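You operate a simulated robot arm through the tools that you are given. There is no shell and no other tool. Be economical: measure what you need, move in short steps, check, and stop when the job is done.

You are at the controls of a simulated robot arm. One attempt, no reset.

Task
Open the top right side drawer, take the blue cap from the inside of the top right side drawer and leave it in the white tray, then shut the drawer. Put three of the rings from the second right store shelf from the bottom on the island top by the keyboard. Turn the fridge dial to +6. Press the washer start button two times. Fetch the waste bottle and stand it on the blue tray on the counter under the pegboard. Open the meter lid. The order is free. Set down upright: waste bottle.

Only the result counts: the job must be done as asked and must still hold three seconds after the hand-in. Knocking over, shifting, dropping, spilling or breaking anything else fails it. A push-on lid holds only when it is set on centred and level and pressed home; a screw cap is set on level and turned clockwise until tight.

Robot
A 7-joint arm with a two-finger parallel gripper on a trunk, on a base that drives. Base frame: it is fixed to the floor where the robot stands at the start and does not move with it; the origin is under the middle of the robot, x ahead of it, y to its left, z up. Units: m, degrees, N and s.
With the tool pointing down near the work surface it reaches from about 0.32 to 0.76 m from the robot's upright axis, wherever it stands. Its first joint turns from -166.0 to 166.0 degrees. Places, roughly: blue cap (4x4x2 cm) [1, 0.1, 0.7]; blue tray (20x13x3 cm) [-4.5, -3.6, 0.9]; fridge dial [-0.2, -3.2, 1.2]; island top by the keyboard [-3.6, -0.8, 0.9]; meter lid [-2.4, -1.2, 1]; ring [0.5, -1.75, 0.5]; top right side drawer [1, -0.1, 0.7]; washer start button [-3.8, -3.6, 0.8]; waste bottle [-4.75, -3.5, 1]; white tray (24x16x4 cm) [0.7, -1.2, 0.5]. Payload 3.91 kg.
The tool frame sits at the grasp point between the pads (the TCP): z along the fingers, y along the line on which they close. The tips reach 0.03 m beyond it. The gripper opens to 0.11 m. The fingers are 0.02 m wide and 0.01 m thick; the gripper's body (0.048 by 0.112 m) begins 0.055 m behind the TCP.
Orientation is told as [roll, pitch, yaw] about the base's x, y, z axes, in that order, counted from this pose: with the fingers straight down and closing along the base's y, the tool's x points along the base's -x, its y along +y and its z along -z.

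Tools
- The arm moves only by the tool send_rows. Its argument "plan" is a list of rows, each a list of 7 numbers: the shift along the tool's x, y, z in units of 50 mm (1.0 is 50 mm), then the turn, a rotation vector about the tool's x, y, z in units of 6 degrees (1.0 is 6 degrees), then the finger opening in m, from 0 to 0.11. In form: [[tx, ty, tz, ax, ay, az, claw], ...]. A call has 1 to 10 rows; each row shifts and turns the commanded pose from where the row before left it, along the tool's axes as they then stand. A call with a number of a shift or a turn outside -1 to 1 is refused whole. A row lasts 0.2 s, in which the tool goes at most 0.05 m and 8.6 degrees; a call with a longer step from one row to the next is refused whole, and so is a gripper value outside its range. Where a pose cannot be reached the arm comes as near as it can. A force on the tool above 40 N (or 10 N above the force at the start of the call, whichever is more), or a blocked arm, ends the call early, and 0.2 s more pass. The fingers move at their own pace (about 0.072 m/s each) and stop on an object; they squeeze with about 35 N. The grip force told is the motor's: it shows also when the fingers shut on nothing. Time passes only in rows, and 0.2 s behind the last, so rows that do not move let the fingers close. It gives the time, the measured TCP pose, the force on the tool (base axes), the opening and the grip force at its end, in the units of the frame above (readings bear some noise), with the torque about the TCP (base axes, N m) and any sound that the robot's microphone picked up.
- Cameras (640 x 400 px; columns grow to the right, rows downward): "scene" is now at [0.0333, 0.1471, 1.1467]; the picture's right is [-0.07, -1.00, 0.00], its down [-0.36, 0.02, -0.93] and it looks along [0.93, -0.06, -0.36] (base axes); focal length 248 px, centre (320, 200). "wrist" rides on the gripper at [0.072, 0.017, -0.103] in the tool frame; the picture's right is [-0.23, 0.97, 0.00], its down [-0.76, -0.18, -0.62] and it looks along [-0.61, -0.14, 0.78] (tool axes); focal length 222 px, centre (320, 200). There is no depth. A picture from a camera that has moved, and an enlarged one, comes with that camera's place and axes in the base frame and with its lens.
- capture(camera): a new picture of that camera. No time passes.
- lift_body(by): slides the trunk up (or, below 0, down) by that many m; the arm and the scene camera ride with it, the base frame stays. It gives what a move gives, with no picture.
- steer(legs): drives the robot by 1 to 6 legs, each [ahead, left, turn to the left] in m, m and degrees, along the robot's own axes; the way and the turn of a leg run together, so that a leg with both is an arc; at most 1.5 m and 180 degrees a leg. The arm and the cameras ride along, it lands a little off, and it stops where it bumps. It gives what a move gives.
- pan_tilt(pan, tilt): turns the head with the scene camera to pan (to the left, within 155 degrees either way) and tilt (down, from -29 to 69), counted from straight ahead of the robot. It gives what a move gives.
- inspect(camera, box): a new picture of the part [left, top, right, bottom] of that camera's present view, enlarged. No time passes.
- finish_job(): hands the job in; it is judged then, once.

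Work in short steps. Places have to be worked out from the pictures, the camera data and where the tool is seen: move nearer, look again, correct. Check each grasp and each placing, and mend what went wrong. You have 217 turns and 210 pictures in all, those below and enlarged ones among them. Open the gripper and draw the arm clear of the work before you hand the job in, unless the task says otherwise.

The tools are called after "Call:" by a JSON object that holds its "fn" and its "kwargs". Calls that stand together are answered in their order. send_rows: Moves the arm, as the interface text tells. Its arguments: {"type":"object","properties":{"plan":{"type":"array","items":{"type":"array","items":{"type":"number"}}}},"required":["plan"]} The other tools are called the same way: lift_body (by) slides the trunk up or down; steer (legs) drives the base; pan_tilt (pan, tilt) turns the head that bears the scene camera; capture (camera) takes a picture; inspect (camera, box) takes an enlarged picture of a part of a camera's view; finish_job () hands the job in.

At the start:

```text
time: 0.0
tool_pos: [0.4023, -0.0642, 0.9846]
tool_rot: [0.0, 0.0, 0.0]
force: [-0.8, -0.6, -0.1]
torque: [0.0, 0.01, 0.0]
grip_width: 0.1099
finger_force: 0.2
trunk travel left (down, up): [-0.19, 0.0]
robot x, y, heading: [-0.0008, -0.0016, 0.0]
head pan, tilt: [-3.9, 20.9]
```

scene: 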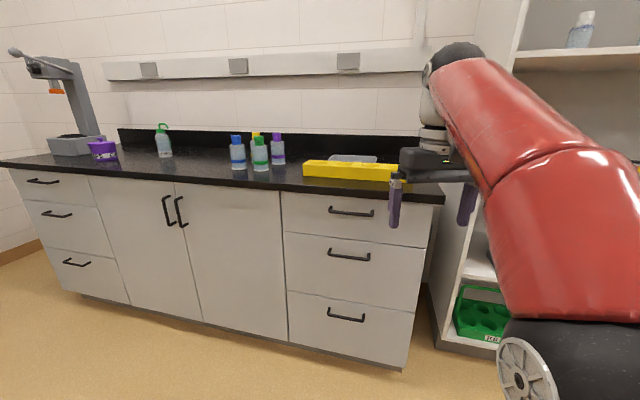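
wrist: 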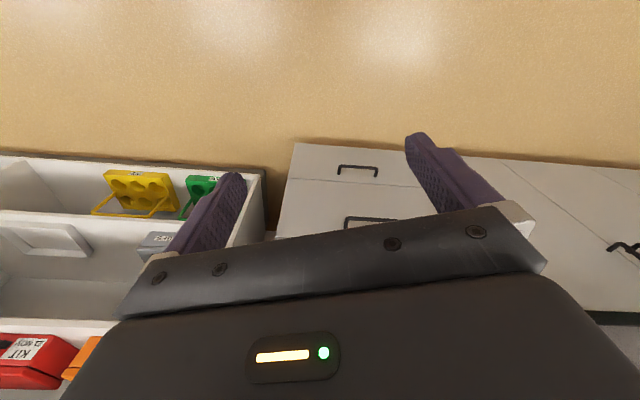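

I'll look around first; the drawer handle looks to be at about (0.97, -0.05, 0.72). I turn the head to see the rest of the room.

Call:
{"fn": "pan_tilt", "kwargs": {"pan": -75, "tilt": 25}}

Call:
{"fn": "capture", "kwargs": {"camera": "scene"}}

Call:
{"fn": "pan_tilt", "kwargs": {"pan": -140, "tilt": 10}}

Call:
{"fn": "capture", "kwargs": {"camera": "scene"}}

Call:
{"fn": "pan_tilt", "kwargs": {"pan": 150, "tilt": 15}}

Call:
{"fn": "capture", "kwargs": {"camera": "scene"}}

```text
time: 1.4
tool_pos: [0.4017, -0.0628, 0.9846]
tool_rot: [0.0, 0.0, 0.0]
force: [-0.3, -0.3, -0.5]
torque: [0.02, 0.0, -0.02]
grip_width: 0.1097
finger_force: 0.1
trunk travel left (down, up): [-0.19, 0.0]
robot x, y, heading: [-0.0024, -0.002, -0.1]
head pan, tilt: [-75.0, 25.0]
```

```text
207 pictures are left
camera scene: at [-0.0356, 0.0644, 1.1401], right [-0.97, -0.26, 0.0], down [-0.11, 0.41, -0.91], along [0.24, -0.88, -0.42], focal length 248 px, centre (320, 200)
```

scene: 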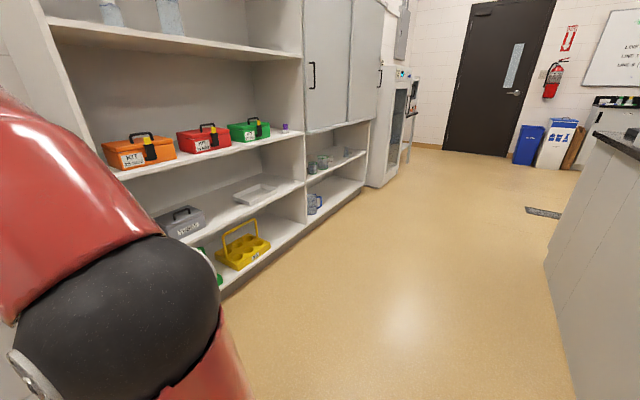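

```text
time: 2.8
tool_pos: [0.4007, -0.0641, 0.9838]
tool_rot: [0.0, 0.1, 0.0]
force: [-0.6, 0.4, -1.0]
torque: [0.03, -0.03, 0.01]
grip_width: 0.1099
finger_force: 0.0
trunk travel left (down, up): [-0.19, 0.0]
robot x, y, heading: [-0.0046, -0.0008, -0.2]
head pan, tilt: [-140.0, 10.0]
```

```text
206 pictures are left
camera scene: at [-0.1307, 0.0936, 1.1644], right [-0.64, 0.77, 0.0], down [0.13, 0.11, -0.98], along [-0.75, -0.63, -0.17], focal length 248 px, centre (320, 200)
```

scene: 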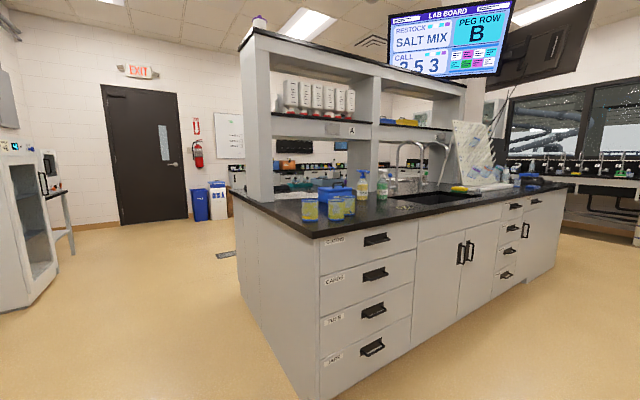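

```text
time: 6.8
tool_pos: [0.4012, -0.0638, 0.9836]
tool_rot: [-0.1, 0.0, 0.0]
force: [0.3, 0.0, -0.1]
torque: [0.02, 0.0, 0.0]
grip_width: 0.1102
finger_force: 0.1
trunk travel left (down, up): [-0.19, 0.0]
robot x, y, heading: [-0.0014, -0.0019, -0.0]
head pan, tilt: [150.0, 15.0]
```

```text
205 pictures are left
camera scene: at [-0.1404, 0.2001, 1.1563], right [0.5, 0.87, 0.0], down [0.22, -0.13, -0.97], along [-0.84, 0.48, -0.26], focal length 248 px, centre (320, 200)
```

scene: 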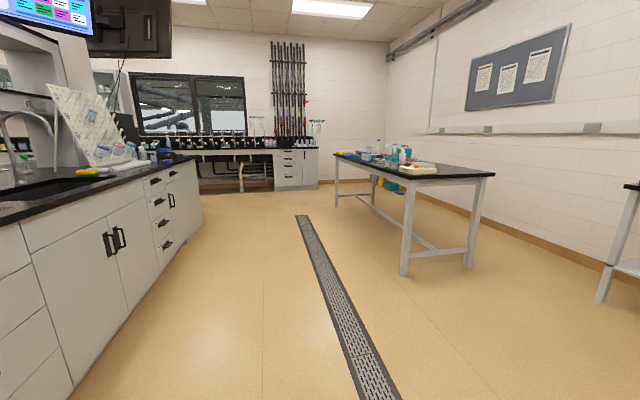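

Layout understood. I start with the drawer: turn the tool to point ahead (+x) with fingers closing vertically.

Call:
{"fn": "send_rows", "kwargs": {"plan": [[-0.3, 0, 0, -0.7698, -0.7698, 0.7698, 0.11], [-0.3, 0, 0, -0.7698, -0.7698, 0.7698, 0.11], [-0.3, 0, 0, -0.7698, -0.7698, 0.7698, 0.11], [0, 0, 0.3, -0.7698, -0.7698, 0.7698, 0.11], [0, 0, 0.3, -0.7698, -0.7698, 0.7698, 0.11], [0, 0, 0.3, -0.7698, -0.7698, 0.7698, 0.11], [0, 0, 0.3, -0.7698, -0.7698, 0.7698, 0.11], [0, 0, 0.3, -0.7698, -0.7698, 0.7698, 0.11]]}}

Call:
{"fn": "send_rows", "kwargs": {"plan": [[0, 0, 0.3, -0.7698, -0.7698, 0.7698, 0.11], [0, 0, 0.3, -0.7698, -0.7698, 0.7698, 0.11], [0, 0, 0.3, -0.7698, -0.7698, 0.7698, 0.11], [0, 0, 0.3, -0.7698, -0.7698, 0.7698, 0.11], [0, 0, 0.3, -0.7698, -0.7698, 0.7698, 0.11], [0, 0, 0.3, -0.7698, -0.7698, 0.7698, 0.11], [0, 0, 0.3, -0.7698, -0.7698, 0.7698, 0.11]]}}

Call:
{"fn": "pan_tilt", "kwargs": {"pan": -4, "tilt": 30}}

Call:
{"fn": "capture", "kwargs": {"camera": "scene"}}

Call:
{"fn": "capture", "kwargs": {"camera": "wrist"}}

```text
time: 8.6
tool_pos: [0.4801, -0.0458, 0.9236]
tool_rot: [48.6, -19.4, -48.5]
force: [0.1, -0.5, 1.1]
torque: [-0.02, -0.01, -0.04]
grip_width: 0.11
finger_force: 0.1
trunk travel left (down, up): [-0.19, 0.0]
robot x, y, heading: [0.0015, 0.0004, -0.0]
head pan, tilt: [150.0, 15.0]
```

```text
time: 10.2
tool_pos: [0.5713, -0.0215, 0.8871]
tool_rot: [90.0, 0.0, -90.1]
force: [-0.5, 0.5, 0.7]
torque: [-0.01, 0.04, -0.03]
grip_width: 0.1098
finger_force: 0.1
trunk travel left (down, up): [-0.19, 0.0]
robot x, y, heading: [0.0003, -0.0014, -0.1]
head pan, tilt: [150.0, 15.0]
```

```text
time: 12.6
tool_pos: [0.5707, -0.021, 0.8876]
tool_rot: [90.0, 0.0, -89.9]
force: [0.6, 0.5, 0.5]
torque: [-0.01, 0.0, -0.04]
grip_width: 0.1099
finger_force: 0.1
trunk travel left (down, up): [-0.19, 0.0]
robot x, y, heading: [0.001, 0.0002, 0.1]
head pan, tilt: [-4.0, 30.0]
```

```text
204 pictures are left
camera scene: at [0.0307, 0.1472, 1.1321], right [-0.07, -1.0, 0.0], down [-0.5, 0.03, -0.87], along [0.86, -0.06, -0.5], focal length 248 px, centre (320, 200)
```

scene: 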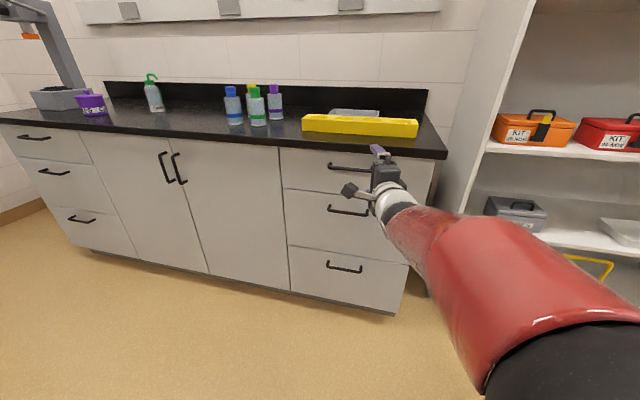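

```text
203 pictures are left
camera wrist: at [0.4663, 0.0513, 0.9045], right [0.0, -0.23, 0.97], down [-0.62, -0.76, -0.18], along [0.78, -0.61, -0.14], focal length 222 px, centre (320, 200)
```

wrist: 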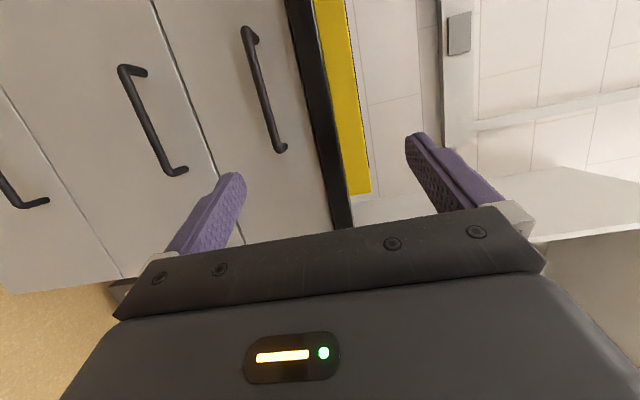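

Triangulating the handle: centre about (0.78, -0.015, 0.82), bar horizontal. I go in front of it with the fingers narrowed, then look again.

Call:
{"fn": "send_rows", "kwargs": {"plan": [[0.1, -0.7, 0, 0, 0, 0, 0.06], [0, -0.66, 0.5, 0, 0, 0, 0.06], [0, 0, 0.9, 0, 0, 0, 0.06], [0, 0, 0.9, 0, 0, 0, 0.06]]}}

Call:
{"fn": "capture", "kwargs": {"camera": "wrist"}}

Call:
{"fn": "capture", "kwargs": {"camera": "scene"}}

```text
time: 13.6
tool_pos: [0.6895, -0.0166, 0.8191]
tool_rot: [90.2, 0.1, -89.9]
force: [-0.7, 1.1, 0.6]
torque: [-0.01, 0.07, -0.03]
grip_width: 0.06
finger_force: 0.0
trunk travel left (down, up): [-0.19, 0.0]
robot x, y, heading: [0.0011, -0.0013, 0.0]
head pan, tilt: [-4.0, 30.0]
```

```text
202 pictures are left
camera wrist: at [0.5848, 0.0562, 0.8364], right [0.0, -0.23, 0.97], down [-0.62, -0.76, -0.18], along [0.78, -0.61, -0.14], focal length 222 px, centre (320, 200)
```

wrist: 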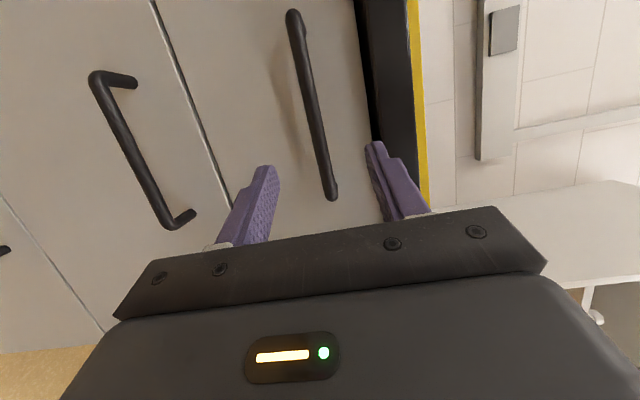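

```text
201 pictures are left
camera scene: at [0.0302, 0.1468, 1.1321], right [-0.07, -1.0, 0.0], down [-0.5, 0.04, -0.87], along [0.86, -0.06, -0.5], focal length 248 px, centre (320, 200)
```

scene: 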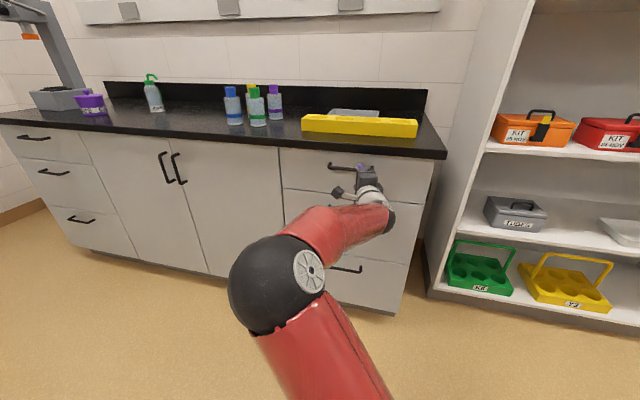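

Handle bar confirmed at x≈0.787, z≈0.818. Advance 0.085 m and close.

Call:
{"fn": "send_rows", "kwargs": {"plan": [[0, 0, 0.85, 0, 0, 0, 0.06], [0, 0, 0.85, 0, 0, 0, 0.06], [0, 0, 0, 0, 0, 0, 0.0], [0, 0, 0, 0, 0, 0, 0.0], [0, 0, 0, 0, 0, 0, 0.0], [0, 0, 0, 0, 0, 0, 0.0]]}}

Call:
{"fn": "capture", "kwargs": {"camera": "wrist"}}

```text
time: 14.2
tool_pos: [0.7677, -0.0149, 0.8204]
tool_rot: [90.0, 0.1, -89.9]
force: [-3.5, 1.7, 3.1]
torque: [0.0, 0.22, -0.12]
grip_width: 0.0319
finger_force: 6.2
trunk travel left (down, up): [-0.19, 0.0]
robot x, y, heading: [-0.0029, -0.001, -0.0]
head pan, tilt: [-4.0, 30.0]
stopped in row 3: the force on the tool passed its limit at 78 N (the readings are from after the stop); the commanded pose is now the measured one
```

```text
200 pictures are left
camera wrist: at [0.6628, 0.0565, 0.8374], right [0.0, -0.23, 0.97], down [-0.62, -0.76, -0.18], along [0.78, -0.61, -0.14], focal length 222 px, centre (320, 200)
```

wrist: 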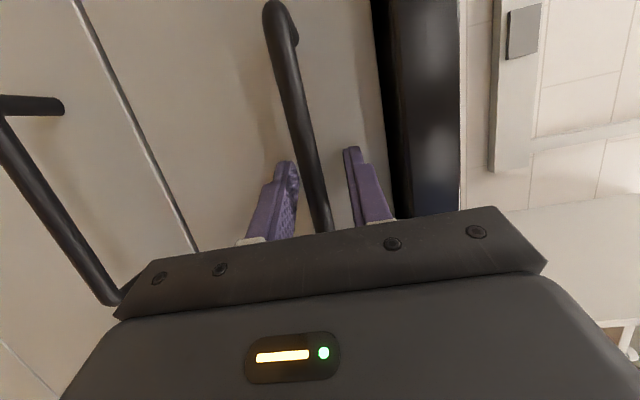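

The tips touched the drawer face; back off 5 mm and close on the bar.

Call:
{"fn": "send_rows", "kwargs": {"plan": [[0, 0, -0.1, 0, 0, 0, 0.03], [0, 0, 0, 0, 0, 0, 0.0], [0, 0, 0, 0, 0, 0, 0.0], [0, 0, 0, 0, 0, 0, 0.0]]}}

Call:
{"fn": "capture", "kwargs": {"camera": "wrist"}}

```text
time: 15.2
tool_pos: [0.7633, -0.017, 0.817]
tool_rot: [89.9, 0.1, -90.1]
force: [2.1, -0.2, 10.2]
torque: [-0.07, 0.05, -0.55]
grip_width: 0.0114
finger_force: 45.0
trunk travel left (down, up): [-0.19, 0.0]
robot x, y, heading: [0.0021, -0.0024, -0.1]
head pan, tilt: [-4.0, 30.0]
```

```text
199 pictures are left
camera wrist: at [0.6595, 0.0548, 0.8356], right [0.0, -0.23, 0.97], down [-0.62, -0.76, -0.18], along [0.78, -0.61, -0.14], focal length 222 px, centre (320, 200)
```

wrist: 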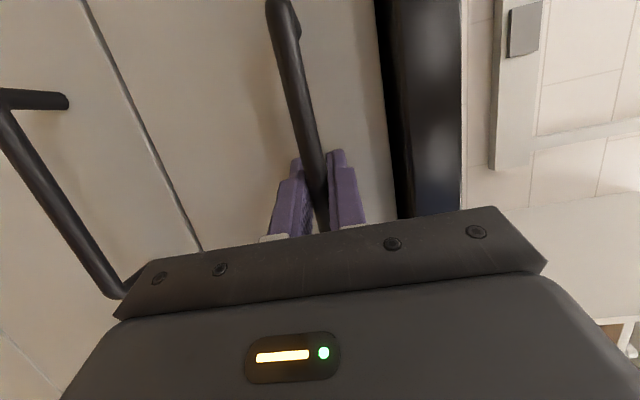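

Bar gripped (11 mm). Pull the drawer out along -x.

Call:
{"fn": "send_rows", "kwargs": {"plan": [[0, 0, -0.3, 0, 0, 0, 0], [0, 0, -0.5, 0, 0, 0, 0], [0, 0, -0.6, 0, 0, 0, 0], [0, 0, -0.6, 0, 0, 0, 0], [0, 0, -0.6, 0, 0, 0, 0], [0, 0, -0.6, 0, 0, 0, 0], [0, 0, -0.6, 0, 0, 0, 0], [0, 0, -0.6, 0, 0, 0, 0], [0, 0, -0.5, 0, 0, 0, 0], [0, 0, -0.3, 0, 0, 0, 0]]}}

Call:
{"fn": "capture", "kwargs": {"camera": "scene"}}

```text
time: 16.0
tool_pos: [0.703, -0.005, 0.818]
tool_rot: [90.0, -0.2, -88.6]
force: [2.5, 4.5, 2.6]
torque: [0.17, -0.07, -0.3]
grip_width: 0.0117
finger_force: 44.5
trunk travel left (down, up): [-0.19, 0.0]
robot x, y, heading: [0.001, 0.0029, 0.1]
head pan, tilt: [-4.0, 30.0]
stopped in row 4: the force on the tool passed its limit at 48 N (the readings are from after the stop); the commanded pose is now the measured one
```

```text
198 pictures are left
camera scene: at [0.03, 0.1484, 1.1317], right [-0.06, -1.0, 0.0], down [-0.5, 0.03, -0.87], along [0.86, -0.06, -0.5], focal length 248 px, centre (320, 200)
```

scene: 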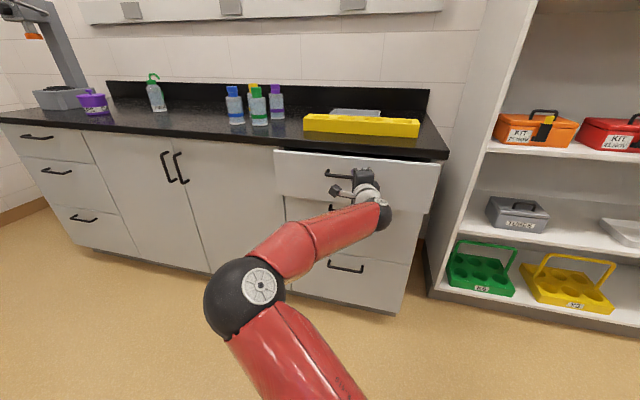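

The drawer moves; 48 N peak. Continue more slowly.

Call:
{"fn": "send_rows", "kwargs": {"plan": [[0, 0, -0.1, 0, 0, 0, 0], [0, 0, -0.2, 0, 0, 0, 0], [0, 0, -0.3, 0, 0, 0, 0], [0, 0, -0.3, 0, 0, 0, 0], [0, 0, -0.3, 0, 0, 0, 0], [0, 0, -0.3, 0, 0, 0, 0], [0, 0, -0.3, 0, 0, 0, 0], [0, 0, -0.3, 0, 0, 0, 0], [0, 0, -0.3, 0, 0, 0, 0], [0, 0, -0.3, 0, 0, 0, 0]]}}

Call:
{"fn": "send_rows", "kwargs": {"plan": [[0, 0, -0.1, 0, 0, 0, 0], [0, 0, -0.2, 0, 0, 0, 0], [0, 0, -0.3, 0, 0, 0, 0], [0, 0, -0.3, 0, 0, 0, 0], [0, 0, -0.3, 0, 0, 0, 0], [0, 0, -0.3, 0, 0, 0, 0], [0, 0, -0.3, 0, 0, 0, 0], [0, 0, -0.3, 0, 0, 0, 0], [0, 0, -0.3, 0, 0, 0, 0], [0, 0, -0.3, 0, 0, 0, 0]]}}

Call:
{"fn": "capture", "kwargs": {"camera": "scene"}}

```text
time: 17.9
tool_pos: [0.5973, -0.0014, 0.8168]
tool_rot: [89.9, -0.2, -87.8]
force: [2.3, 5.5, -0.5]
torque: [0.41, -0.19, 0.19]
grip_width: 0.012
finger_force: 45.6
trunk travel left (down, up): [-0.19, 0.0]
robot x, y, heading: [0.0007, 0.0041, 0.3]
head pan, tilt: [-4.0, 30.0]
stopped in row 9: the force on the tool passed its limit at 41 N (the readings are from after the stop); the commanded pose is now the measured one
```

```text
time: 18.9
tool_pos: [0.5588, 0.0038, 0.8179]
tool_rot: [90.0, -0.4, -86.8]
force: [2.7, 5.1, -1.8]
torque: [0.51, 0.01, 0.34]
grip_width: 0.0119
finger_force: 45.4
trunk travel left (down, up): [-0.19, 0.0]
robot x, y, heading: [0.0014, 0.0054, 0.6]
head pan, tilt: [-4.0, 30.0]
stopped in row 4: the force on the tool passed its limit at 42 N (the readings are from after the stop); the commanded pose is now the measured one
```

```text
197 pictures are left
camera scene: at [0.0299, 0.149, 1.132], right [-0.06, -1.0, 0.0], down [-0.5, 0.03, -0.87], along [0.86, -0.05, -0.5], focal length 248 px, centre (320, 200)
```

scene: 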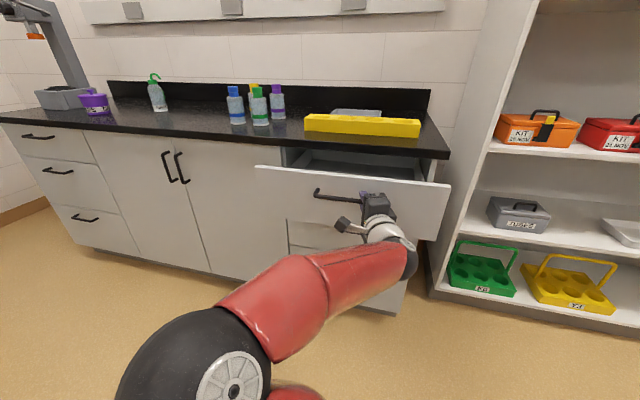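

About 0.2 m open. Pull a little further.

Call:
{"fn": "send_rows", "kwargs": {"plan": [[0, 0, -0.1, 0, 0, 0, 0], [0, 0, -0.2, 0, 0, 0, 0], [0, 0, -0.2, 0, 0, 0, 0], [0, 0, -0.2, 0, 0, 0, 0], [0, 0, -0.2, 0, 0, 0, 0], [0, 0, -0.2, 0, 0, 0, 0], [0, 0, -0.2, 0, 0, 0, 0]]}}

Call:
{"fn": "pan_tilt", "kwargs": {"pan": -4, "tilt": 40}}

Call:
{"fn": "inspect", "kwargs": {"camera": "scene", "box": [200, 50, 520, 250]}}

```text
time: 20.5
tool_pos: [0.495, 0.0023, 0.8174]
tool_rot: [89.9, -0.6, -86.8]
force: [10.3, 34.4, 4.0]
torque: [0.15, 0.31, 0.51]
grip_width: 0.0117
finger_force: 44.9
trunk travel left (down, up): [-0.19, 0.0]
robot x, y, heading: [-0.001, 0.0003, 0.4]
head pan, tilt: [-4.0, 30.0]
```

```text
time: 21.2
tool_pos: [0.4938, 0.0026, 0.8176]
tool_rot: [90.1, -0.6, -86.7]
force: [9.0, 33.4, 1.9]
torque: [0.08, 0.21, 0.71]
grip_width: 0.0117
finger_force: 45.0
trunk travel left (down, up): [-0.19, 0.0]
robot x, y, heading: [0.0021, 0.0002, 0.2]
head pan, tilt: [-4.0, 40.0]
```

```text
2.00 times, centred on (360, 150) of scene
camera zoom: at [0.0249, 0.1513, 1.1164], right [-0.06, -1.0, 0.0], down [-0.64, 0.04, -0.77], along [0.76, -0.05, -0.64], focal length 496 px, centre (240, 300)
```

zoom: 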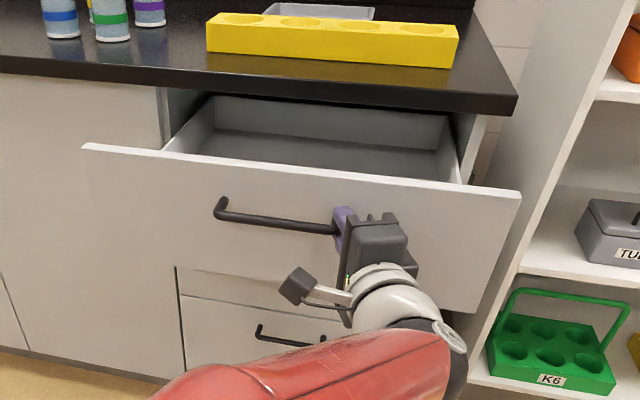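

Drawer is ~0.27 m open. Release, back off, raise, and turn the tool down to look inside with the wrist camera.

Call:
{"fn": "send_rows", "kwargs": {"plan": [[0, 0, 0, 0, 0, 0, 0.06], [0, 0, 0, 0, 0, 0, 0.06], [0, 0, -0.6, 0, 0, 0, 0.06], [0, 0, -0.6, 0, 0, 0, 0.06], [0, 0.8, 0, 0, 0, 0, 0.06], [0, 0.8, 0, 0, 0, 0, 0.06], [0, 0.8, 0, 0, 0, 0, 0.06], [0, 0.8, 0, 0, 0, 0, 0.06], [0, 0.8, 0, 0, 0, 0, 0.06]]}}

Call:
{"fn": "send_rows", "kwargs": {"plan": [[0, 0, 0, 0.7698, 0.7698, -0.7698, 0.06], [0, 0, 0, 0.7698, 0.7698, -0.7698, 0.06], [0, 0, 0, 0.7698, 0.7698, -0.7698, 0.06], [0, 0, 0, 0.7698, 0.7698, -0.7698, 0.06], [0, 0, 0, 0.7698, 0.7698, -0.7698, 0.06], [0, 0, 0, 0.7698, 0.7698, -0.7698, 0.06], [0, 0, 0, 0.7698, 0.7698, -0.7698, 0.06], [0, 0, 0, 0.7698, 0.7698, -0.7698, 0.06]]}}

Call:
{"fn": "send_rows", "kwargs": {"plan": [[0, 0, 0, 0.7698, 0.7698, -0.7698, 0.06], [0, 0, 0, 0.7698, 0.7698, -0.7698, 0.06], [0, 0, 0, 0.7698, 0.7698, -0.7698, 0.06], [0, 0, 0, 0.7698, 0.7698, -0.7698, 0.06], [0, 0, 0, 0.7698, 0.7698, -0.7698, 0.06], [0, 0, 0, 0.7698, 0.7698, -0.7698, 0.06], [0, 0, 0, 0.7698, 0.7698, -0.7698, 0.06]]}}

Call:
{"fn": "capture", "kwargs": {"camera": "wrist"}}

Call:
{"fn": "capture", "kwargs": {"camera": "scene"}}

```text
time: 22.5
tool_pos: [0.4437, -0.0917, 0.8883]
tool_rot: [89.7, -0.6, -99.8]
force: [-0.9, 0.3, 0.4]
torque: [0.0, -0.02, 0.0]
grip_width: 0.0602
finger_force: 0.0
out of reach, approached as far as the arm can: row 3, 4
trunk travel left (down, up): [-0.19, 0.0]
robot x, y, heading: [-0.0012, 0.0004, 0.5]
head pan, tilt: [-4.0, 40.0]
stopped in row 6: the arm was blocked; the commanded pose is now the measured one
```

```text
time: 23.1
tool_pos: [0.4094, -0.1485, 0.9065]
tool_rot: [82.7, -11.9, -102.6]
force: [-0.7, -1.0, 0.2]
torque: [-0.03, -0.04, 0.01]
grip_width: 0.0597
finger_force: 0.1
trunk travel left (down, up): [-0.19, 0.0]
robot x, y, heading: [-0.0007, 0.0007, 0.4]
head pan, tilt: [-4.0, 40.0]
stopped in row 3: the arm was blocked; the commanded pose is now the measured one
```

```text
time: 23.8
tool_pos: [0.3703, -0.203, 0.9156]
tool_rot: [71.8, -20.3, -102.6]
force: [0.2, 0.1, 0.3]
torque: [-0.02, 0.0, 0.0]
grip_width: 0.0598
finger_force: 0.1
trunk travel left (down, up): [-0.19, 0.0]
robot x, y, heading: [0.0007, 0.004, 0.6]
head pan, tilt: [-4.0, 40.0]
stopped in row 3: the arm was blocked; the commanded pose is now the measured one
```

```text
195 pictures are left
camera wrist: at [0.2975, -0.099, 0.937], right [0.32, 0.04, 0.95], down [-0.79, -0.55, 0.29], along [0.53, -0.84, -0.15], focal length 222 px, centre (320, 200)
```

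wrist: 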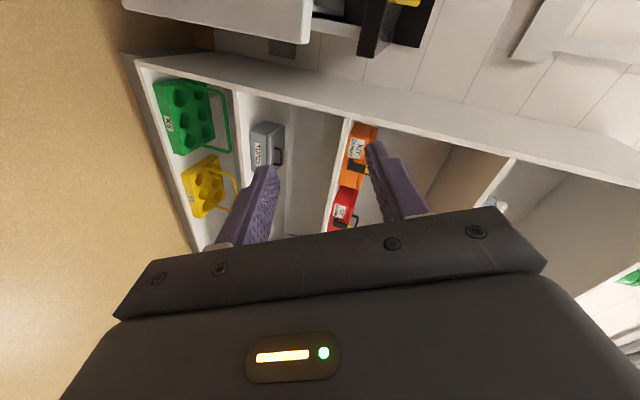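

```text
194 pictures are left
camera scene: at [0.0243, 0.1489, 1.1167], right [-0.06, -1.0, 0.0], down [-0.64, 0.04, -0.77], along [0.76, -0.05, -0.64], focal length 248 px, centre (320, 200)
```

scene: 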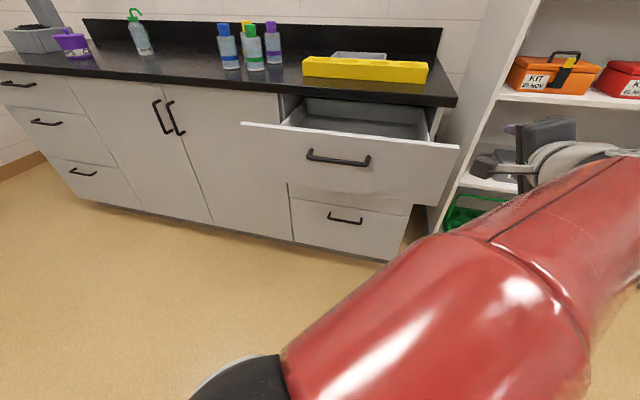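

The arm is cramped near the trunk. I back the base off 0.25 m to get room, then raise and reorient.

Call:
{"fn": "steer", "kwargs": {"legs": [[-0.25, 0, 0]]}}

Call:
{"fn": "send_rows", "kwargs": {"plan": [[-0.07, 0.63, 0.305, 0, 0, 0, 0.06], [-0.07, 0.63, 0.305, 0, 0, 0, 0.06], [-0.07, 0.63, 0.305, 0, 0, 0, 0.06], [-0.07, 0.63, 0.305, 0, 0, 0, 0.06], [-0.07, 0.63, 0.305, 0, 0, 0, 0.06], [-0.07, 0.63, 0.305, 0, 0, 0, 0.06]]}}

```text
time: 25.6
tool_pos: [0.1212, -0.2028, 0.9169]
tool_rot: [71.8, -20.4, -102.3]
force: [0.3, -0.4, 0.0]
torque: [0.04, -0.02, -0.01]
grip_width: 0.0598
finger_force: 0.1
trunk travel left (down, up): [-0.19, 0.0]
robot x, y, heading: [-0.2506, 0.0003, 0.6]
head pan, tilt: [-4.0, 40.0]
```

```text
time: 26.2
tool_pos: [0.1141, -0.2592, 0.9714]
tool_rot: [73.0, -21.7, -114.3]
force: [0.2, 0.5, 0.6]
torque: [-0.01, -0.01, 0.01]
grip_width: 0.06
finger_force: 0.0
trunk travel left (down, up): [-0.19, 0.0]
robot x, y, heading: [-0.2544, 0.0021, 0.7]
head pan, tilt: [-4.0, 40.0]
stopped in row 2: the arm was blocked; the commanded pose is now the measured one
```

Blocked again; look at the arm's configuration.

Call:
{"fn": "pan_tilt", "kwargs": {"pan": -45, "tilt": 45}}

Call:
{"fn": "capture", "kwargs": {"camera": "scene"}}

```text
time: 27.3
tool_pos: [0.1147, -0.2583, 0.9737]
tool_rot: [73.1, -21.8, -114.3]
force: [0.8, 0.3, 0.0]
torque: [0.01, -0.02, 0.02]
grip_width: 0.0602
finger_force: 0.1
trunk travel left (down, up): [-0.19, 0.0]
robot x, y, heading: [-0.2512, -0.0051, 0.7]
head pan, tilt: [-45.0, 45.0]
```

```text
193 pictures are left
camera scene: at [-0.2539, 0.0947, 1.1095], right [-0.7, -0.72, 0.0], down [-0.51, 0.49, -0.71], along [0.51, -0.49, -0.71], focal length 248 px, centre (320, 200)
```

scene: 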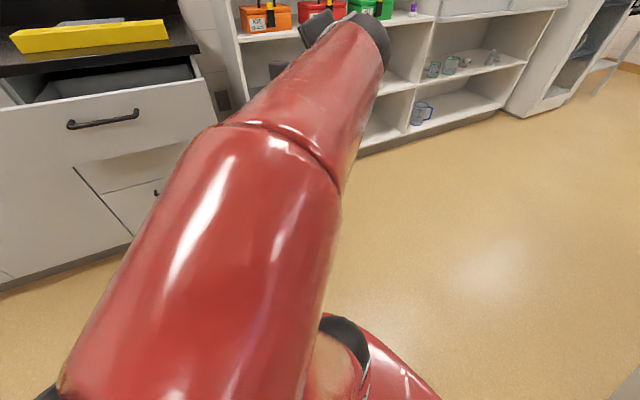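

The elbow is folded against the trunk. I extend outward along the tool's own z axis.

Call:
{"fn": "send_rows", "kwargs": {"plan": [[0, 0, 0.5, 0, 0, 0, 0.06], [0, 0, 0.7, 0, 0, 0, 0.06], [0, 0, 0.7, 0, 0, 0, 0.06], [0, 0.2, 0.7, 0, 0, 0, 0.06], [0, 0.2, 0.7, 0, 0, 0, 0.06]]}}

```text
time: 28.5
tool_pos: [0.2589, -0.3338, 0.9487]
tool_rot: [73.2, -21.9, -114.3]
force: [0.6, 0.3, 0.0]
torque: [0.01, -0.01, -0.01]
grip_width: 0.06
finger_force: 0.1
trunk travel left (down, up): [-0.19, 0.0]
robot x, y, heading: [-0.2513, 0.0005, 0.4]
head pan, tilt: [-45.0, 45.0]
```

Extended. Now turn the tool to point down.

Call:
{"fn": "send_rows", "kwargs": {"plan": [[0, 0, 0, 0.954, 0.4, 0, 0.06], [0, 0, 0, 0.954, 0.4, 0, 0.06], [0, 0, 0, 0.954, 0.4, 0, 0.06], [0, 0, 0, 0.954, 0.4, 0, 0.06], [0, 0, 0, 0.954, 0.4, 0, 0.06], [0, 0, 0, 0.954, 0.4, 0, 0.06]]}}

Call:
{"fn": "send_rows", "kwargs": {"plan": [[0, 0, 0, 0.954, 0.4, 0, 0.06], [0, 0, 0, 0.954, 0.4, 0, 0.06], [0, 0, 0, 0.954, 0.4, 0, 0.06], [0, 0, 0, 0.954, 0.4, 0, 0.06], [0, 0, 0, 0.954, 0.4, 0, 0.06], [0, 0, 0, 0.954, 0.4, 0, 0.06]]}}

```text
time: 29.9
tool_pos: [0.2588, -0.3356, 0.947]
tool_rot: [34.9, -13.6, -102.3]
force: [-0.7, 0.5, 0.0]
torque: [-0.02, -0.02, -0.04]
grip_width: 0.0596
finger_force: 0.0
trunk travel left (down, up): [-0.19, 0.0]
robot x, y, heading: [-0.2487, 0.0049, 0.4]
head pan, tilt: [-45.0, 45.0]
```

```text
time: 31.3
tool_pos: [0.2589, -0.3341, 0.9461]
tool_rot: [14.3, -5.9, -98.8]
force: [-0.5, 0.1, 0.1]
torque: [0.01, 0.01, 0.02]
grip_width: 0.0595
finger_force: 0.0
out of reach, approached as far as the arm can: row 4, 5, 6
trunk travel left (down, up): [-0.19, 0.0]
robot x, y, heading: [-0.2537, 0.0009, 0.7]
head pan, tilt: [-45.0, 45.0]
```

Nearly down. Rotate the yaw back toward 0.

Call:
{"fn": "send_rows", "kwargs": {"plan": [[0, 0, 0, 0, 0, -1, 0.06], [0, 0, 0, 0, 0, -1, 0.06], [0, 0, 0, 0, 0, -1, 0.06], [0, 0, 0, 0, 0, -1, 0.06], [0, 0, 0, 0, 0, -1, 0.06], [0, 0, 0, 0, 0, -1, 0.06], [0, 0, 0, 0, 0, -1, 0.06], [0, 0, 0, 0, 0, -1, 0.06], [0, 0, 0, 0, 0, -1, 0.06], [0, 0, 0, 0, 0, -1, 0.06]]}}

```text
time: 33.5
tool_pos: [0.2601, -0.3348, 0.9463]
tool_rot: [2.0, -15.3, -38.1]
force: [0.2, 0.0, 1.4]
torque: [0.02, 0.01, 0.01]
grip_width: 0.0603
finger_force: 0.1
trunk travel left (down, up): [-0.19, 0.0]
robot x, y, heading: [-0.2533, -0.0007, 0.6]
head pan, tilt: [-45.0, 45.0]
```

Level the tool and finish turning yaw to 0.

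Call:
{"fn": "send_rows", "kwargs": {"plan": [[0, 0, 0, 0.108, 0.849, 0, 0.06], [0, 0, 0, 0.108, 0.849, 0, 0.06], [0, 0, 0, 0.108, 0.849, 0, 0.06], [0, 0, 0, 0, 0, -1, 0.06], [0, 0, 0, 0, 0, -1, 0.06], [0, 0, 0, 0, 0, -1, 0.06], [0, 0, 0, 0, 0, -1, 0.06], [0, 0, 0, 0, 0, -1, 0.06], [0, 0, 0, 0, 0, -1, 0.06]]}}

Call:
{"fn": "capture", "kwargs": {"camera": "wrist"}}

```text
time: 35.5
tool_pos: [0.2637, -0.3432, 0.9249]
tool_rot: [-6.2, -11.4, -1.2]
force: [-0.1, -0.7, 1.8]
torque: [0.01, 0.0, 0.0]
grip_width: 0.0598
finger_force: 0.1
out of reach, approached as far as the arm can: row 1, 3, 4
trunk travel left (down, up): [-0.19, 0.0]
robot x, y, heading: [-0.2534, -0.0011, 0.9]
head pan, tilt: [-45.0, 45.0]
```

```text
192 pictures are left
camera wrist: at [0.1726, -0.3146, 1.0098], right [0.26, 0.96, -0.06], down [0.62, -0.12, 0.78], along [0.74, -0.24, -0.63], focal length 222 px, centre (320, 200)
```

wrist: 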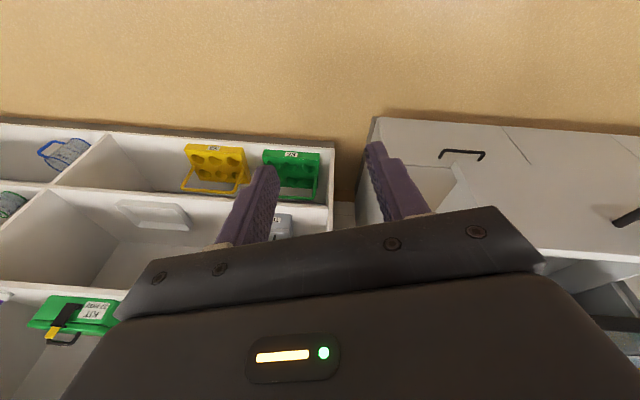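

Closer to the robot the down pose is reachable; move in toward (0.2, -0.1, 0.97) and level.

Call:
{"fn": "send_rows", "kwargs": {"plan": [[0.2, 0.8, -0.17, 0, 0, 0, 0.06], [0.2, 0.8, -0.17, 0, 0, 0, 0.06], [0.2, 0.8, -0.17, 0, 0, 0, 0.06], [0.2, 0.8, -0.17, 0, 0, 0, 0.06], [0.2, 0.8, -0.17, -0.5, 0.95, 0, 0.06], [0.2, 0.8, -0.17, -0.5, 0.95, 0, 0.06]]}}

Call:
{"fn": "pan_tilt", "kwargs": {"pan": -4, "tilt": 40}}

Call:
{"fn": "capture", "kwargs": {"camera": "scene"}}

```text
time: 36.9
tool_pos: [0.209, -0.1013, 0.94]
tool_rot: [-0.3, 0.1, -2.0]
force: [0.2, 0.2, 0.0]
torque: [0.0, -0.02, -0.04]
grip_width: 0.0599
finger_force: 0.0
trunk travel left (down, up): [-0.19, 0.0]
robot x, y, heading: [-0.2518, -0.0, 0.7]
head pan, tilt: [-45.0, 45.0]
```

```text
time: 38.0
tool_pos: [0.2081, -0.1011, 0.9405]
tool_rot: [-0.1, 0.0, -2.0]
force: [0.4, 0.9, 0.3]
torque: [0.03, 0.0, 0.01]
grip_width: 0.0599
finger_force: 0.1
trunk travel left (down, up): [-0.19, 0.0]
robot x, y, heading: [-0.2488, -0.0011, 0.7]
head pan, tilt: [-4.0, 40.0]
```

```text
191 pictures are left
camera scene: at [-0.2272, 0.1464, 1.1167], right [-0.06, -1.0, 0.0], down [-0.64, 0.04, -0.77], along [0.76, -0.04, -0.64], focal length 248 px, centre (320, 200)
```

scene: 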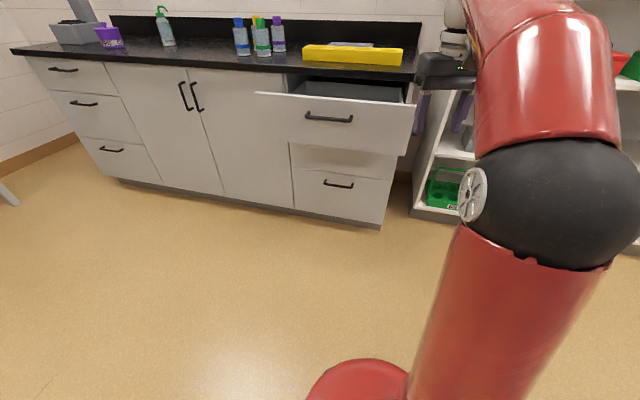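

Tool is down and high. Drive forward 0.25 and look into the drawer with the wrist camera.

Call:
{"fn": "steer", "kwargs": {"legs": [[0.22, 0, 0]]}}

Call:
{"fn": "send_rows", "kwargs": {"plan": [[0, 0.6, -0.5, 0, 0, 0, 0.06], [0, 0.6, -0.5, 0, 0, 0, 0.06], [0, 0.6, -0.4, 0, 0, 0, 0.06]]}}

Call:
{"fn": "capture", "kwargs": {"camera": "wrist"}}

```text
time: 39.6
tool_pos: [0.4287, -0.0984, 0.9399]
tool_rot: [-0.2, 0.0, -2.0]
force: [-0.4, -0.3, 0.2]
torque: [-0.01, 0.0, -0.01]
grip_width: 0.0598
finger_force: 0.1
trunk travel left (down, up): [-0.19, 0.0]
robot x, y, heading: [-0.0333, 0.0006, 0.6]
head pan, tilt: [-4.0, 40.0]
```

```text
time: 40.4
tool_pos: [0.4129, -0.0027, 0.9776]
tool_rot: [-0.2, -0.1, -1.9]
force: [-0.3, -0.4, -0.7]
torque: [-0.01, 0.02, 0.0]
grip_width: 0.0601
finger_force: 0.1
out of reach, approached as far as the arm can: row 2, 3
trunk travel left (down, up): [-0.19, 0.0]
robot x, y, heading: [-0.0317, 0.0027, 0.5]
head pan, tilt: [-4.0, 40.0]
```

```text
190 pictures are left
camera wrist: at [0.3401, 0.0157, 1.0813], right [0.26, 0.97, 0.0], down [0.75, -0.2, 0.62], along [0.6, -0.17, -0.78], focal length 222 px, centre (320, 200)
```

wrist: 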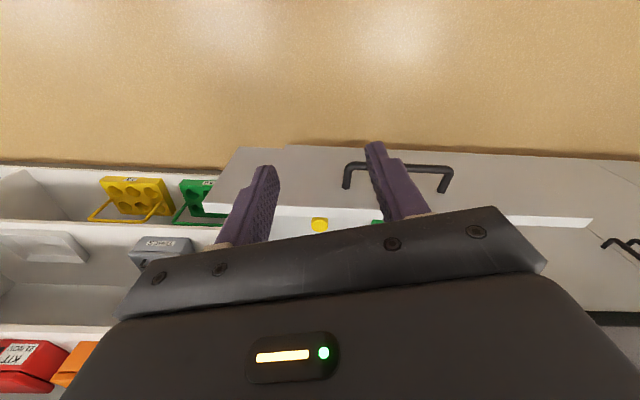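

I see yellow and green caps near the drawer's front (y≈-0.07, 0.05). Shift left and forward to find the blue one.

Call:
{"fn": "send_rows", "kwargs": {"plan": [[-0.5, 0.5, 0.3, 0, 0, 0, 0.11], [-0.5, 0.5, 0.2, 0, 0, 0, 0.11], [-0.2, 0.5, 0, 0, 0, 0, 0.11]]}}

Call:
{"fn": "capture", "kwargs": {"camera": "wrist"}}

Call:
{"fn": "capture", "kwargs": {"camera": "scene"}}

```text
time: 41.2
tool_pos: [0.4773, 0.0679, 0.9529]
tool_rot: [-0.2, 0.0, -2.0]
force: [0.6, -0.7, 0.0]
torque: [0.02, -0.05, -0.02]
grip_width: 0.1101
finger_force: 0.1
trunk travel left (down, up): [-0.19, 0.0]
robot x, y, heading: [-0.0354, 0.0028, 0.6]
head pan, tilt: [-4.0, 40.0]
```

```text
189 pictures are left
camera wrist: at [0.4037, 0.0875, 1.0571], right [0.26, 0.97, 0.0], down [0.76, -0.2, 0.62], along [0.6, -0.16, -0.78], focal length 222 px, centre (320, 200)
```

wrist: 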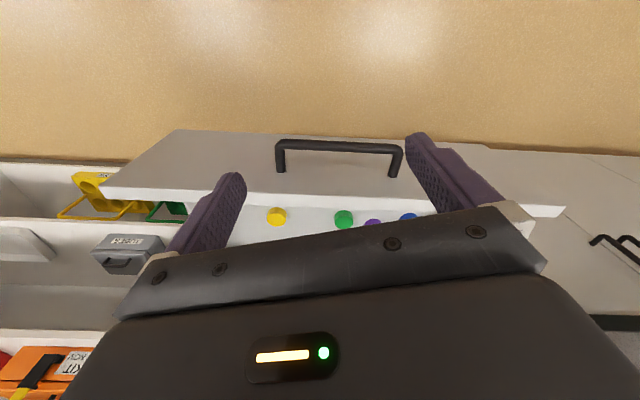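

```text
188 pictures are left
camera scene: at [-0.0075, 0.149, 1.1168], right [-0.06, -1.0, 0.0], down [-0.64, 0.04, -0.77], along [0.76, -0.04, -0.64], focal length 248 px, centre (320, 200)
```

scene: 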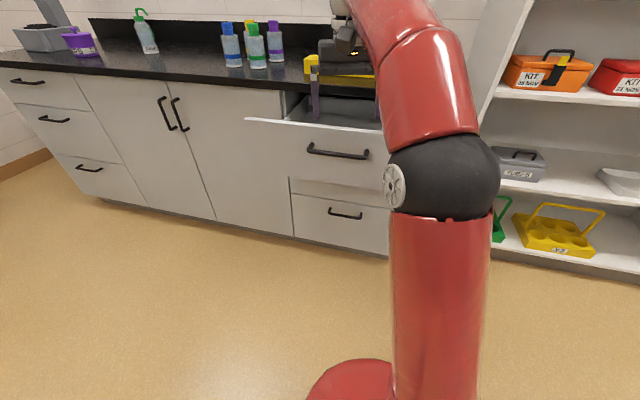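

Blue cap at about (0.71, 0.17, 0.76), close to the left of the drawer. Drive forward 0.08 m and move over for a better view.

Call:
{"fn": "steer", "kwargs": {"legs": [[0.08, 0, 0]]}}

Call:
{"fn": "send_rows", "kwargs": {"plan": [[-0.3, 0.5, 0, 0, 0, 0, 0.11], [-0.3, 0.5, 0, 0, 0, 0, 0.11]]}}

Call:
{"fn": "capture", "kwargs": {"camera": "wrist"}}

Call:
{"fn": "capture", "kwargs": {"camera": "scene"}}

```text
time: 42.3
tool_pos: [0.556, 0.0683, 0.9532]
tool_rot: [-0.2, 0.0, -1.9]
force: [0.0, -0.4, 0.2]
torque: [-0.03, 0.0, 0.0]
grip_width: 0.1101
finger_force: 0.0
trunk travel left (down, up): [-0.19, 0.0]
robot x, y, heading: [0.0505, -0.0027, 0.5]
head pan, tilt: [-4.0, 40.0]
```

```text
time: 42.9
tool_pos: [0.5658, 0.0845, 0.9493]
tool_rot: [-0.2, -0.2, -1.8]
force: [0.9, -0.2, 0.4]
torque: [0.01, -0.01, -0.01]
grip_width: 0.11
finger_force: 0.1
out of reach, approached as far as the arm can: row 1, 2
trunk travel left (down, up): [-0.19, 0.0]
robot x, y, heading: [0.0496, 0.0006, 0.5]
head pan, tilt: [-4.0, 40.0]
```

```text
187 pictures are left
camera wrist: at [0.4927, 0.1042, 1.0528], right [0.26, 0.97, 0.0], down [0.75, -0.2, 0.63], along [0.6, -0.16, -0.78], focal length 222 px, centre (320, 200)
```

wrist: 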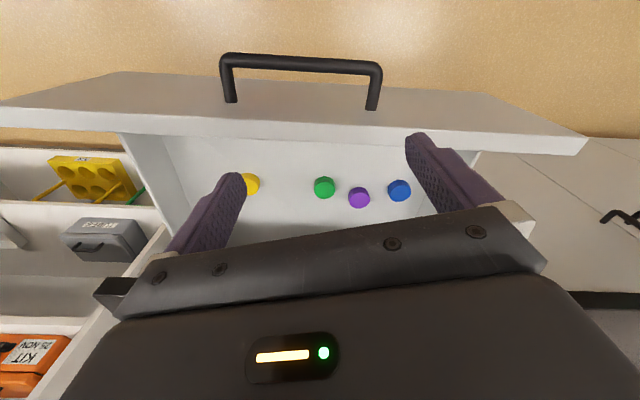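

```text
186 pictures are left
camera scene: at [0.0734, 0.1503, 1.1167], right [-0.06, -1.0, 0.0], down [-0.64, 0.04, -0.77], along [0.76, -0.04, -0.64], focal length 248 px, centre (320, 200)
```

scene: 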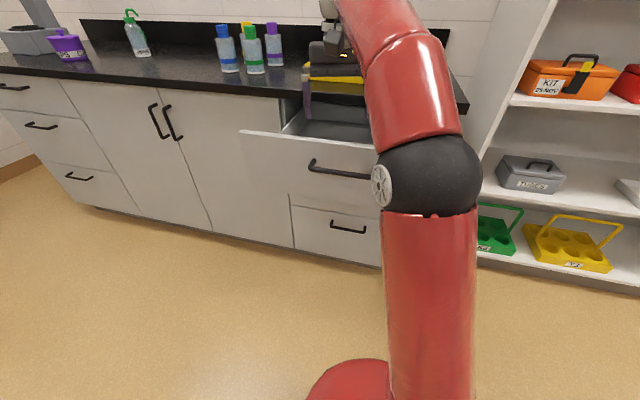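

Blue cap at about (0.75, 0.18, 0.73): too close to the counter edge for the hand, so I'll pull the drawer further by hooking the closed fingers behind its front panel (inner face x≈0.55, top z≈0.90).

Call:
{"fn": "send_rows", "kwargs": {"plan": [[0, 0, 0, 0, 0, 0, 0.0], [0, -0.2, 0.2, 0, 0, 0, 0.0], [-0.3, -0.2, 0.3, 0, 0, 0, 0.0], [0, 0, 0.4, 0, 0, 0, 0.0]]}}

Call:
{"fn": "capture", "kwargs": {"camera": "wrist"}}

```text
time: 43.9
tool_pos: [0.5789, 0.0642, 0.9055]
tool_rot: [-0.2, 0.0, -1.9]
force: [1.0, -0.3, 0.2]
torque: [0.0, 0.01, 0.0]
grip_width: 0.0001
finger_force: 31.6
trunk travel left (down, up): [-0.19, 0.0]
robot x, y, heading: [0.0514, 0.0003, 0.9]
head pan, tilt: [-4.0, 40.0]
```

```text
185 pictures are left
camera wrist: at [0.506, 0.0841, 1.0084], right [0.26, 0.97, 0.0], down [0.76, -0.2, 0.62], along [0.6, -0.16, -0.78], focal length 222 px, centre (320, 200)
```

wrist: 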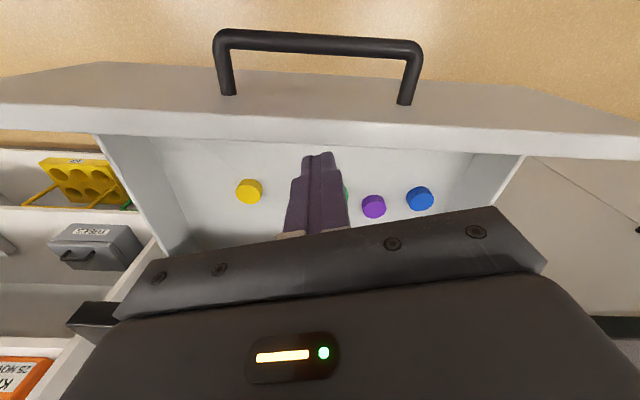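

Wall at y≈0.245, cap at (0.748, 0.179, 0.74). Lower a bit more and pull the drawer front back.

Call:
{"fn": "send_rows", "kwargs": {"plan": [[0, -0.1, 0.6, 0, 0, 0, 0.0], [0.3, 0, 0.1, 0, 0, 0, 0.0], [0.2, 0, 0, 0, 0, 0, 0.0], [0.2, 0, 0, 0, 0, 0, 0.0], [0.2, 0, 0, 0, 0, 0, 0.0], [0.3, 0, 0, 0, 0, 0, 0.0], [0.3, 0, 0, 0, 0, 0, 0.0], [0.3, 0, 0, 0, 0, 0, 0.0], [0.3, 0, 0, 0, 0, 0, 0.0]]}}

Call:
{"fn": "capture", "kwargs": {"camera": "wrist"}}

```text
time: 44.3
tool_pos: [0.5807, 0.0649, 0.8936]
tool_rot: [0.1, -1.2, -1.9]
force: [0.8, 0.0, -1.2]
torque: [0.01, 0.0, -0.01]
grip_width: 0.0001
finger_force: 35.6
trunk travel left (down, up): [-0.19, 0.0]
robot x, y, heading: [0.0484, 0.0011, 0.7]
head pan, tilt: [-4.0, 40.0]
stopped in row 1: the force on the tool passed its limit at 65 N (the readings are from after the stop); the commanded pose is now the measured one
```

```text
184 pictures are left
camera wrist: at [0.5047, 0.0827, 0.9953], right [0.26, 0.97, 0.01], down [0.74, -0.2, 0.64], along [0.62, -0.16, -0.77], focal length 222 px, centre (320, 200)
```

wrist: 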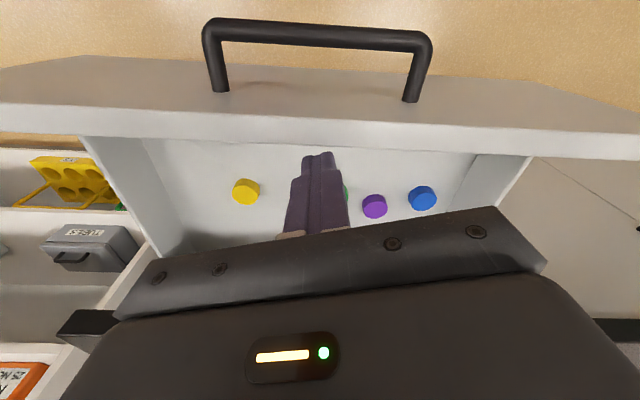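

The fingertips seem to have landed on the front panel's top edge (z≈0.863, inner edge x≈0.568). Raise slightly, shift forward 3 cm, and lower again.

Call:
{"fn": "send_rows", "kwargs": {"plan": [[0, 0, -0.2, 0, 0.2, 0, 0.0], [-0.6, 0, 0, 0, 0, 0, 0.0], [0, 0, 0.4, 0, 0, 0, 0.0], [0, 0, 0.5, 0, 0, 0, 0.0], [0, 0, 0.3, 0, 0, 0, 0.0]]}}

Call:
{"fn": "capture", "kwargs": {"camera": "wrist"}}

```text
time: 45.5
tool_pos: [0.608, 0.0642, 0.8426]
tool_rot: [0.2, 0.0, -2.0]
force: [0.3, -0.3, 0.8]
torque: [-0.01, 0.0, -0.02]
grip_width: 0.0001
finger_force: 34.6
trunk travel left (down, up): [-0.19, 0.0]
robot x, y, heading: [0.0496, 0.0013, 0.7]
head pan, tilt: [-4.0, 40.0]
```

```text
183 pictures are left
camera wrist: at [0.5351, 0.0833, 0.9466], right [0.26, 0.97, 0.0], down [0.76, -0.2, 0.62], along [0.6, -0.16, -0.78], focal length 222 px, centre (320, 200)
```

wrist: 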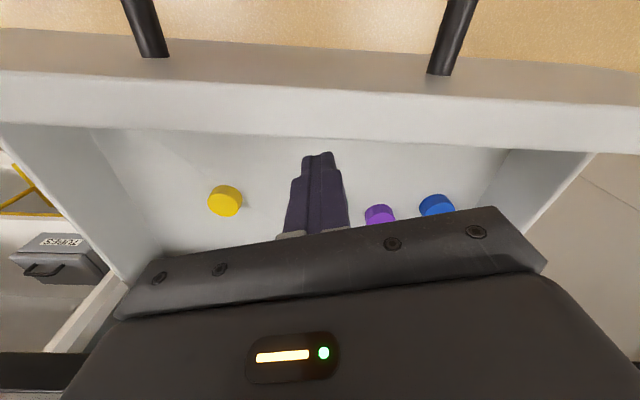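

Inside now. Pull back in -x with the fingers.

Call:
{"fn": "send_rows", "kwargs": {"plan": [[0.4, -0.1, 0, 0, 0, 0, 0.0], [0.3, -0.1, 0, 0, 0, 0, 0.0], [0.3, 0, 0, 0, 0, 0, 0.0], [0.3, 0, 0, 0, 0, 0, 0.0], [0.3, 0, 0, 0, 0, 0, 0.0], [0.3, 0, 0, 0, 0, 0, 0.0], [0.3, 0, 0, 0, 0, 0, 0.0], [0.3, 0, 0, 0, 0, 0, 0.0]]}}

Call:
{"fn": "capture", "kwargs": {"camera": "wrist"}}

```text
time: 47.3
tool_pos: [0.4839, 0.0587, 0.8441]
tool_rot: [0.2, -0.1, -1.8]
force: [-0.1, -0.6, -1.4]
torque: [0.01, 0.0, -0.02]
grip_width: 0.0002
finger_force: 34.7
trunk travel left (down, up): [-0.19, 0.0]
robot x, y, heading: [0.0495, 0.0048, 0.7]
head pan, tilt: [-4.0, 40.0]
```

```text
182 pictures are left
camera wrist: at [0.4104, 0.0764, 0.9483], right [0.26, 0.97, 0.0], down [0.76, -0.2, 0.62], along [0.6, -0.16, -0.78], focal length 222 px, centre (320, 200)
```

wrist: 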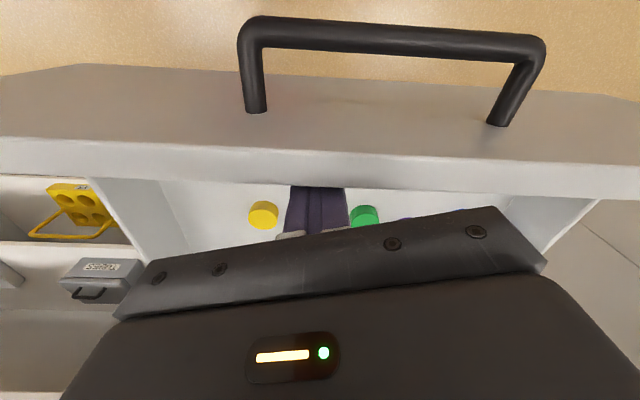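

The drawer came ~0.09 m further. Raise, move toward the blue cap, expected around (0.655, 0.18).

Call:
{"fn": "send_rows", "kwargs": {"plan": [[-0.2, 0, -0.7, 0, 0, 0, 0.0], [0, 0.2, -0.7, 0, 0, 0, 0.0], [-0.5, 0.8, 0, 0, 0, 0, 0.03], [-0.5, 0.7, 0, 0, 0, 0, 0.06], [-0.5, 0.5, 0, 0, 0, 0, 0.08]]}}

Call:
{"fn": "capture", "kwargs": {"camera": "wrist"}}

```text
time: 48.5
tool_pos: [0.5721, 0.1639, 0.9139]
tool_rot: [0.3, 0.0, -1.9]
force: [0.4, 0.0, 1.0]
torque: [-0.01, -0.07, -0.02]
grip_width: 0.0797
finger_force: 0.0
trunk travel left (down, up): [-0.19, 0.0]
robot x, y, heading: [0.0504, 0.0034, 0.7]
head pan, tilt: [-4.0, 40.0]
```

```text
181 pictures are left
camera wrist: at [0.4985, 0.183, 1.0189], right [0.26, 0.97, 0.0], down [0.75, -0.2, 0.62], along [0.6, -0.16, -0.78], focal length 222 px, centre (320, 200)
```

wrist: 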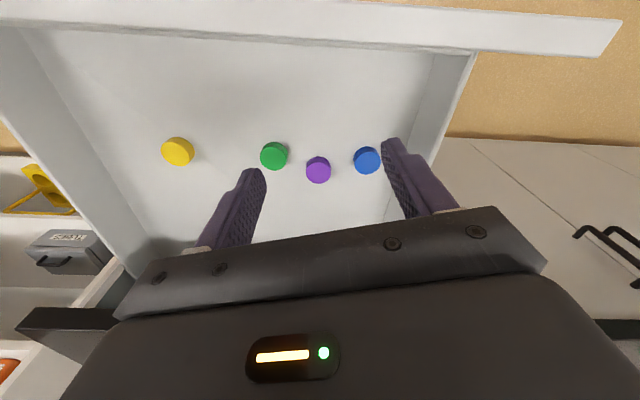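

Clear view of the blue cap: now at about (0.657, 0.205). Move over and descend partly, then check.

Call:
{"fn": "send_rows", "kwargs": {"plan": [[-0.6, 0.4, 0, 0, 0, 0, 0.08], [-0.6, 0.2, 0.2, 0, 0, 0, 0.08], [-0.5, 0.1, 0.5, 0, 0, 0, 0.08], [0, 0, 0.6, 0, 0, 0, 0.08]]}}

Call:
{"fn": "capture", "kwargs": {"camera": "wrist"}}

```text
time: 49.5
tool_pos: [0.6461, 0.1963, 0.839]
tool_rot: [0.2, 0.0, -1.9]
force: [1.0, 0.6, 0.2]
torque: [0.0, -0.01, 0.01]
grip_width: 0.0799
finger_force: 0.1
out of reach, approached as far as the arm can: row 2
trunk travel left (down, up): [-0.19, 0.0]
robot x, y, heading: [0.0512, -0.0004, 0.6]
head pan, tilt: [-4.0, 40.0]
```

```text
180 pictures are left
camera wrist: at [0.5733, 0.2156, 0.9422], right [0.26, 0.97, 0.0], down [0.76, -0.2, 0.62], along [0.6, -0.16, -0.78], focal length 222 px, centre (320, 200)
```

wrist: 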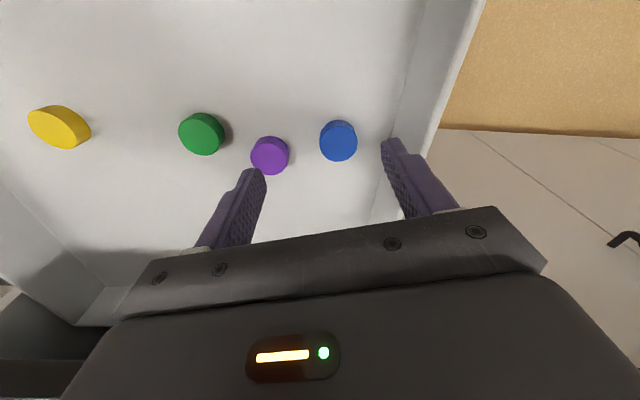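

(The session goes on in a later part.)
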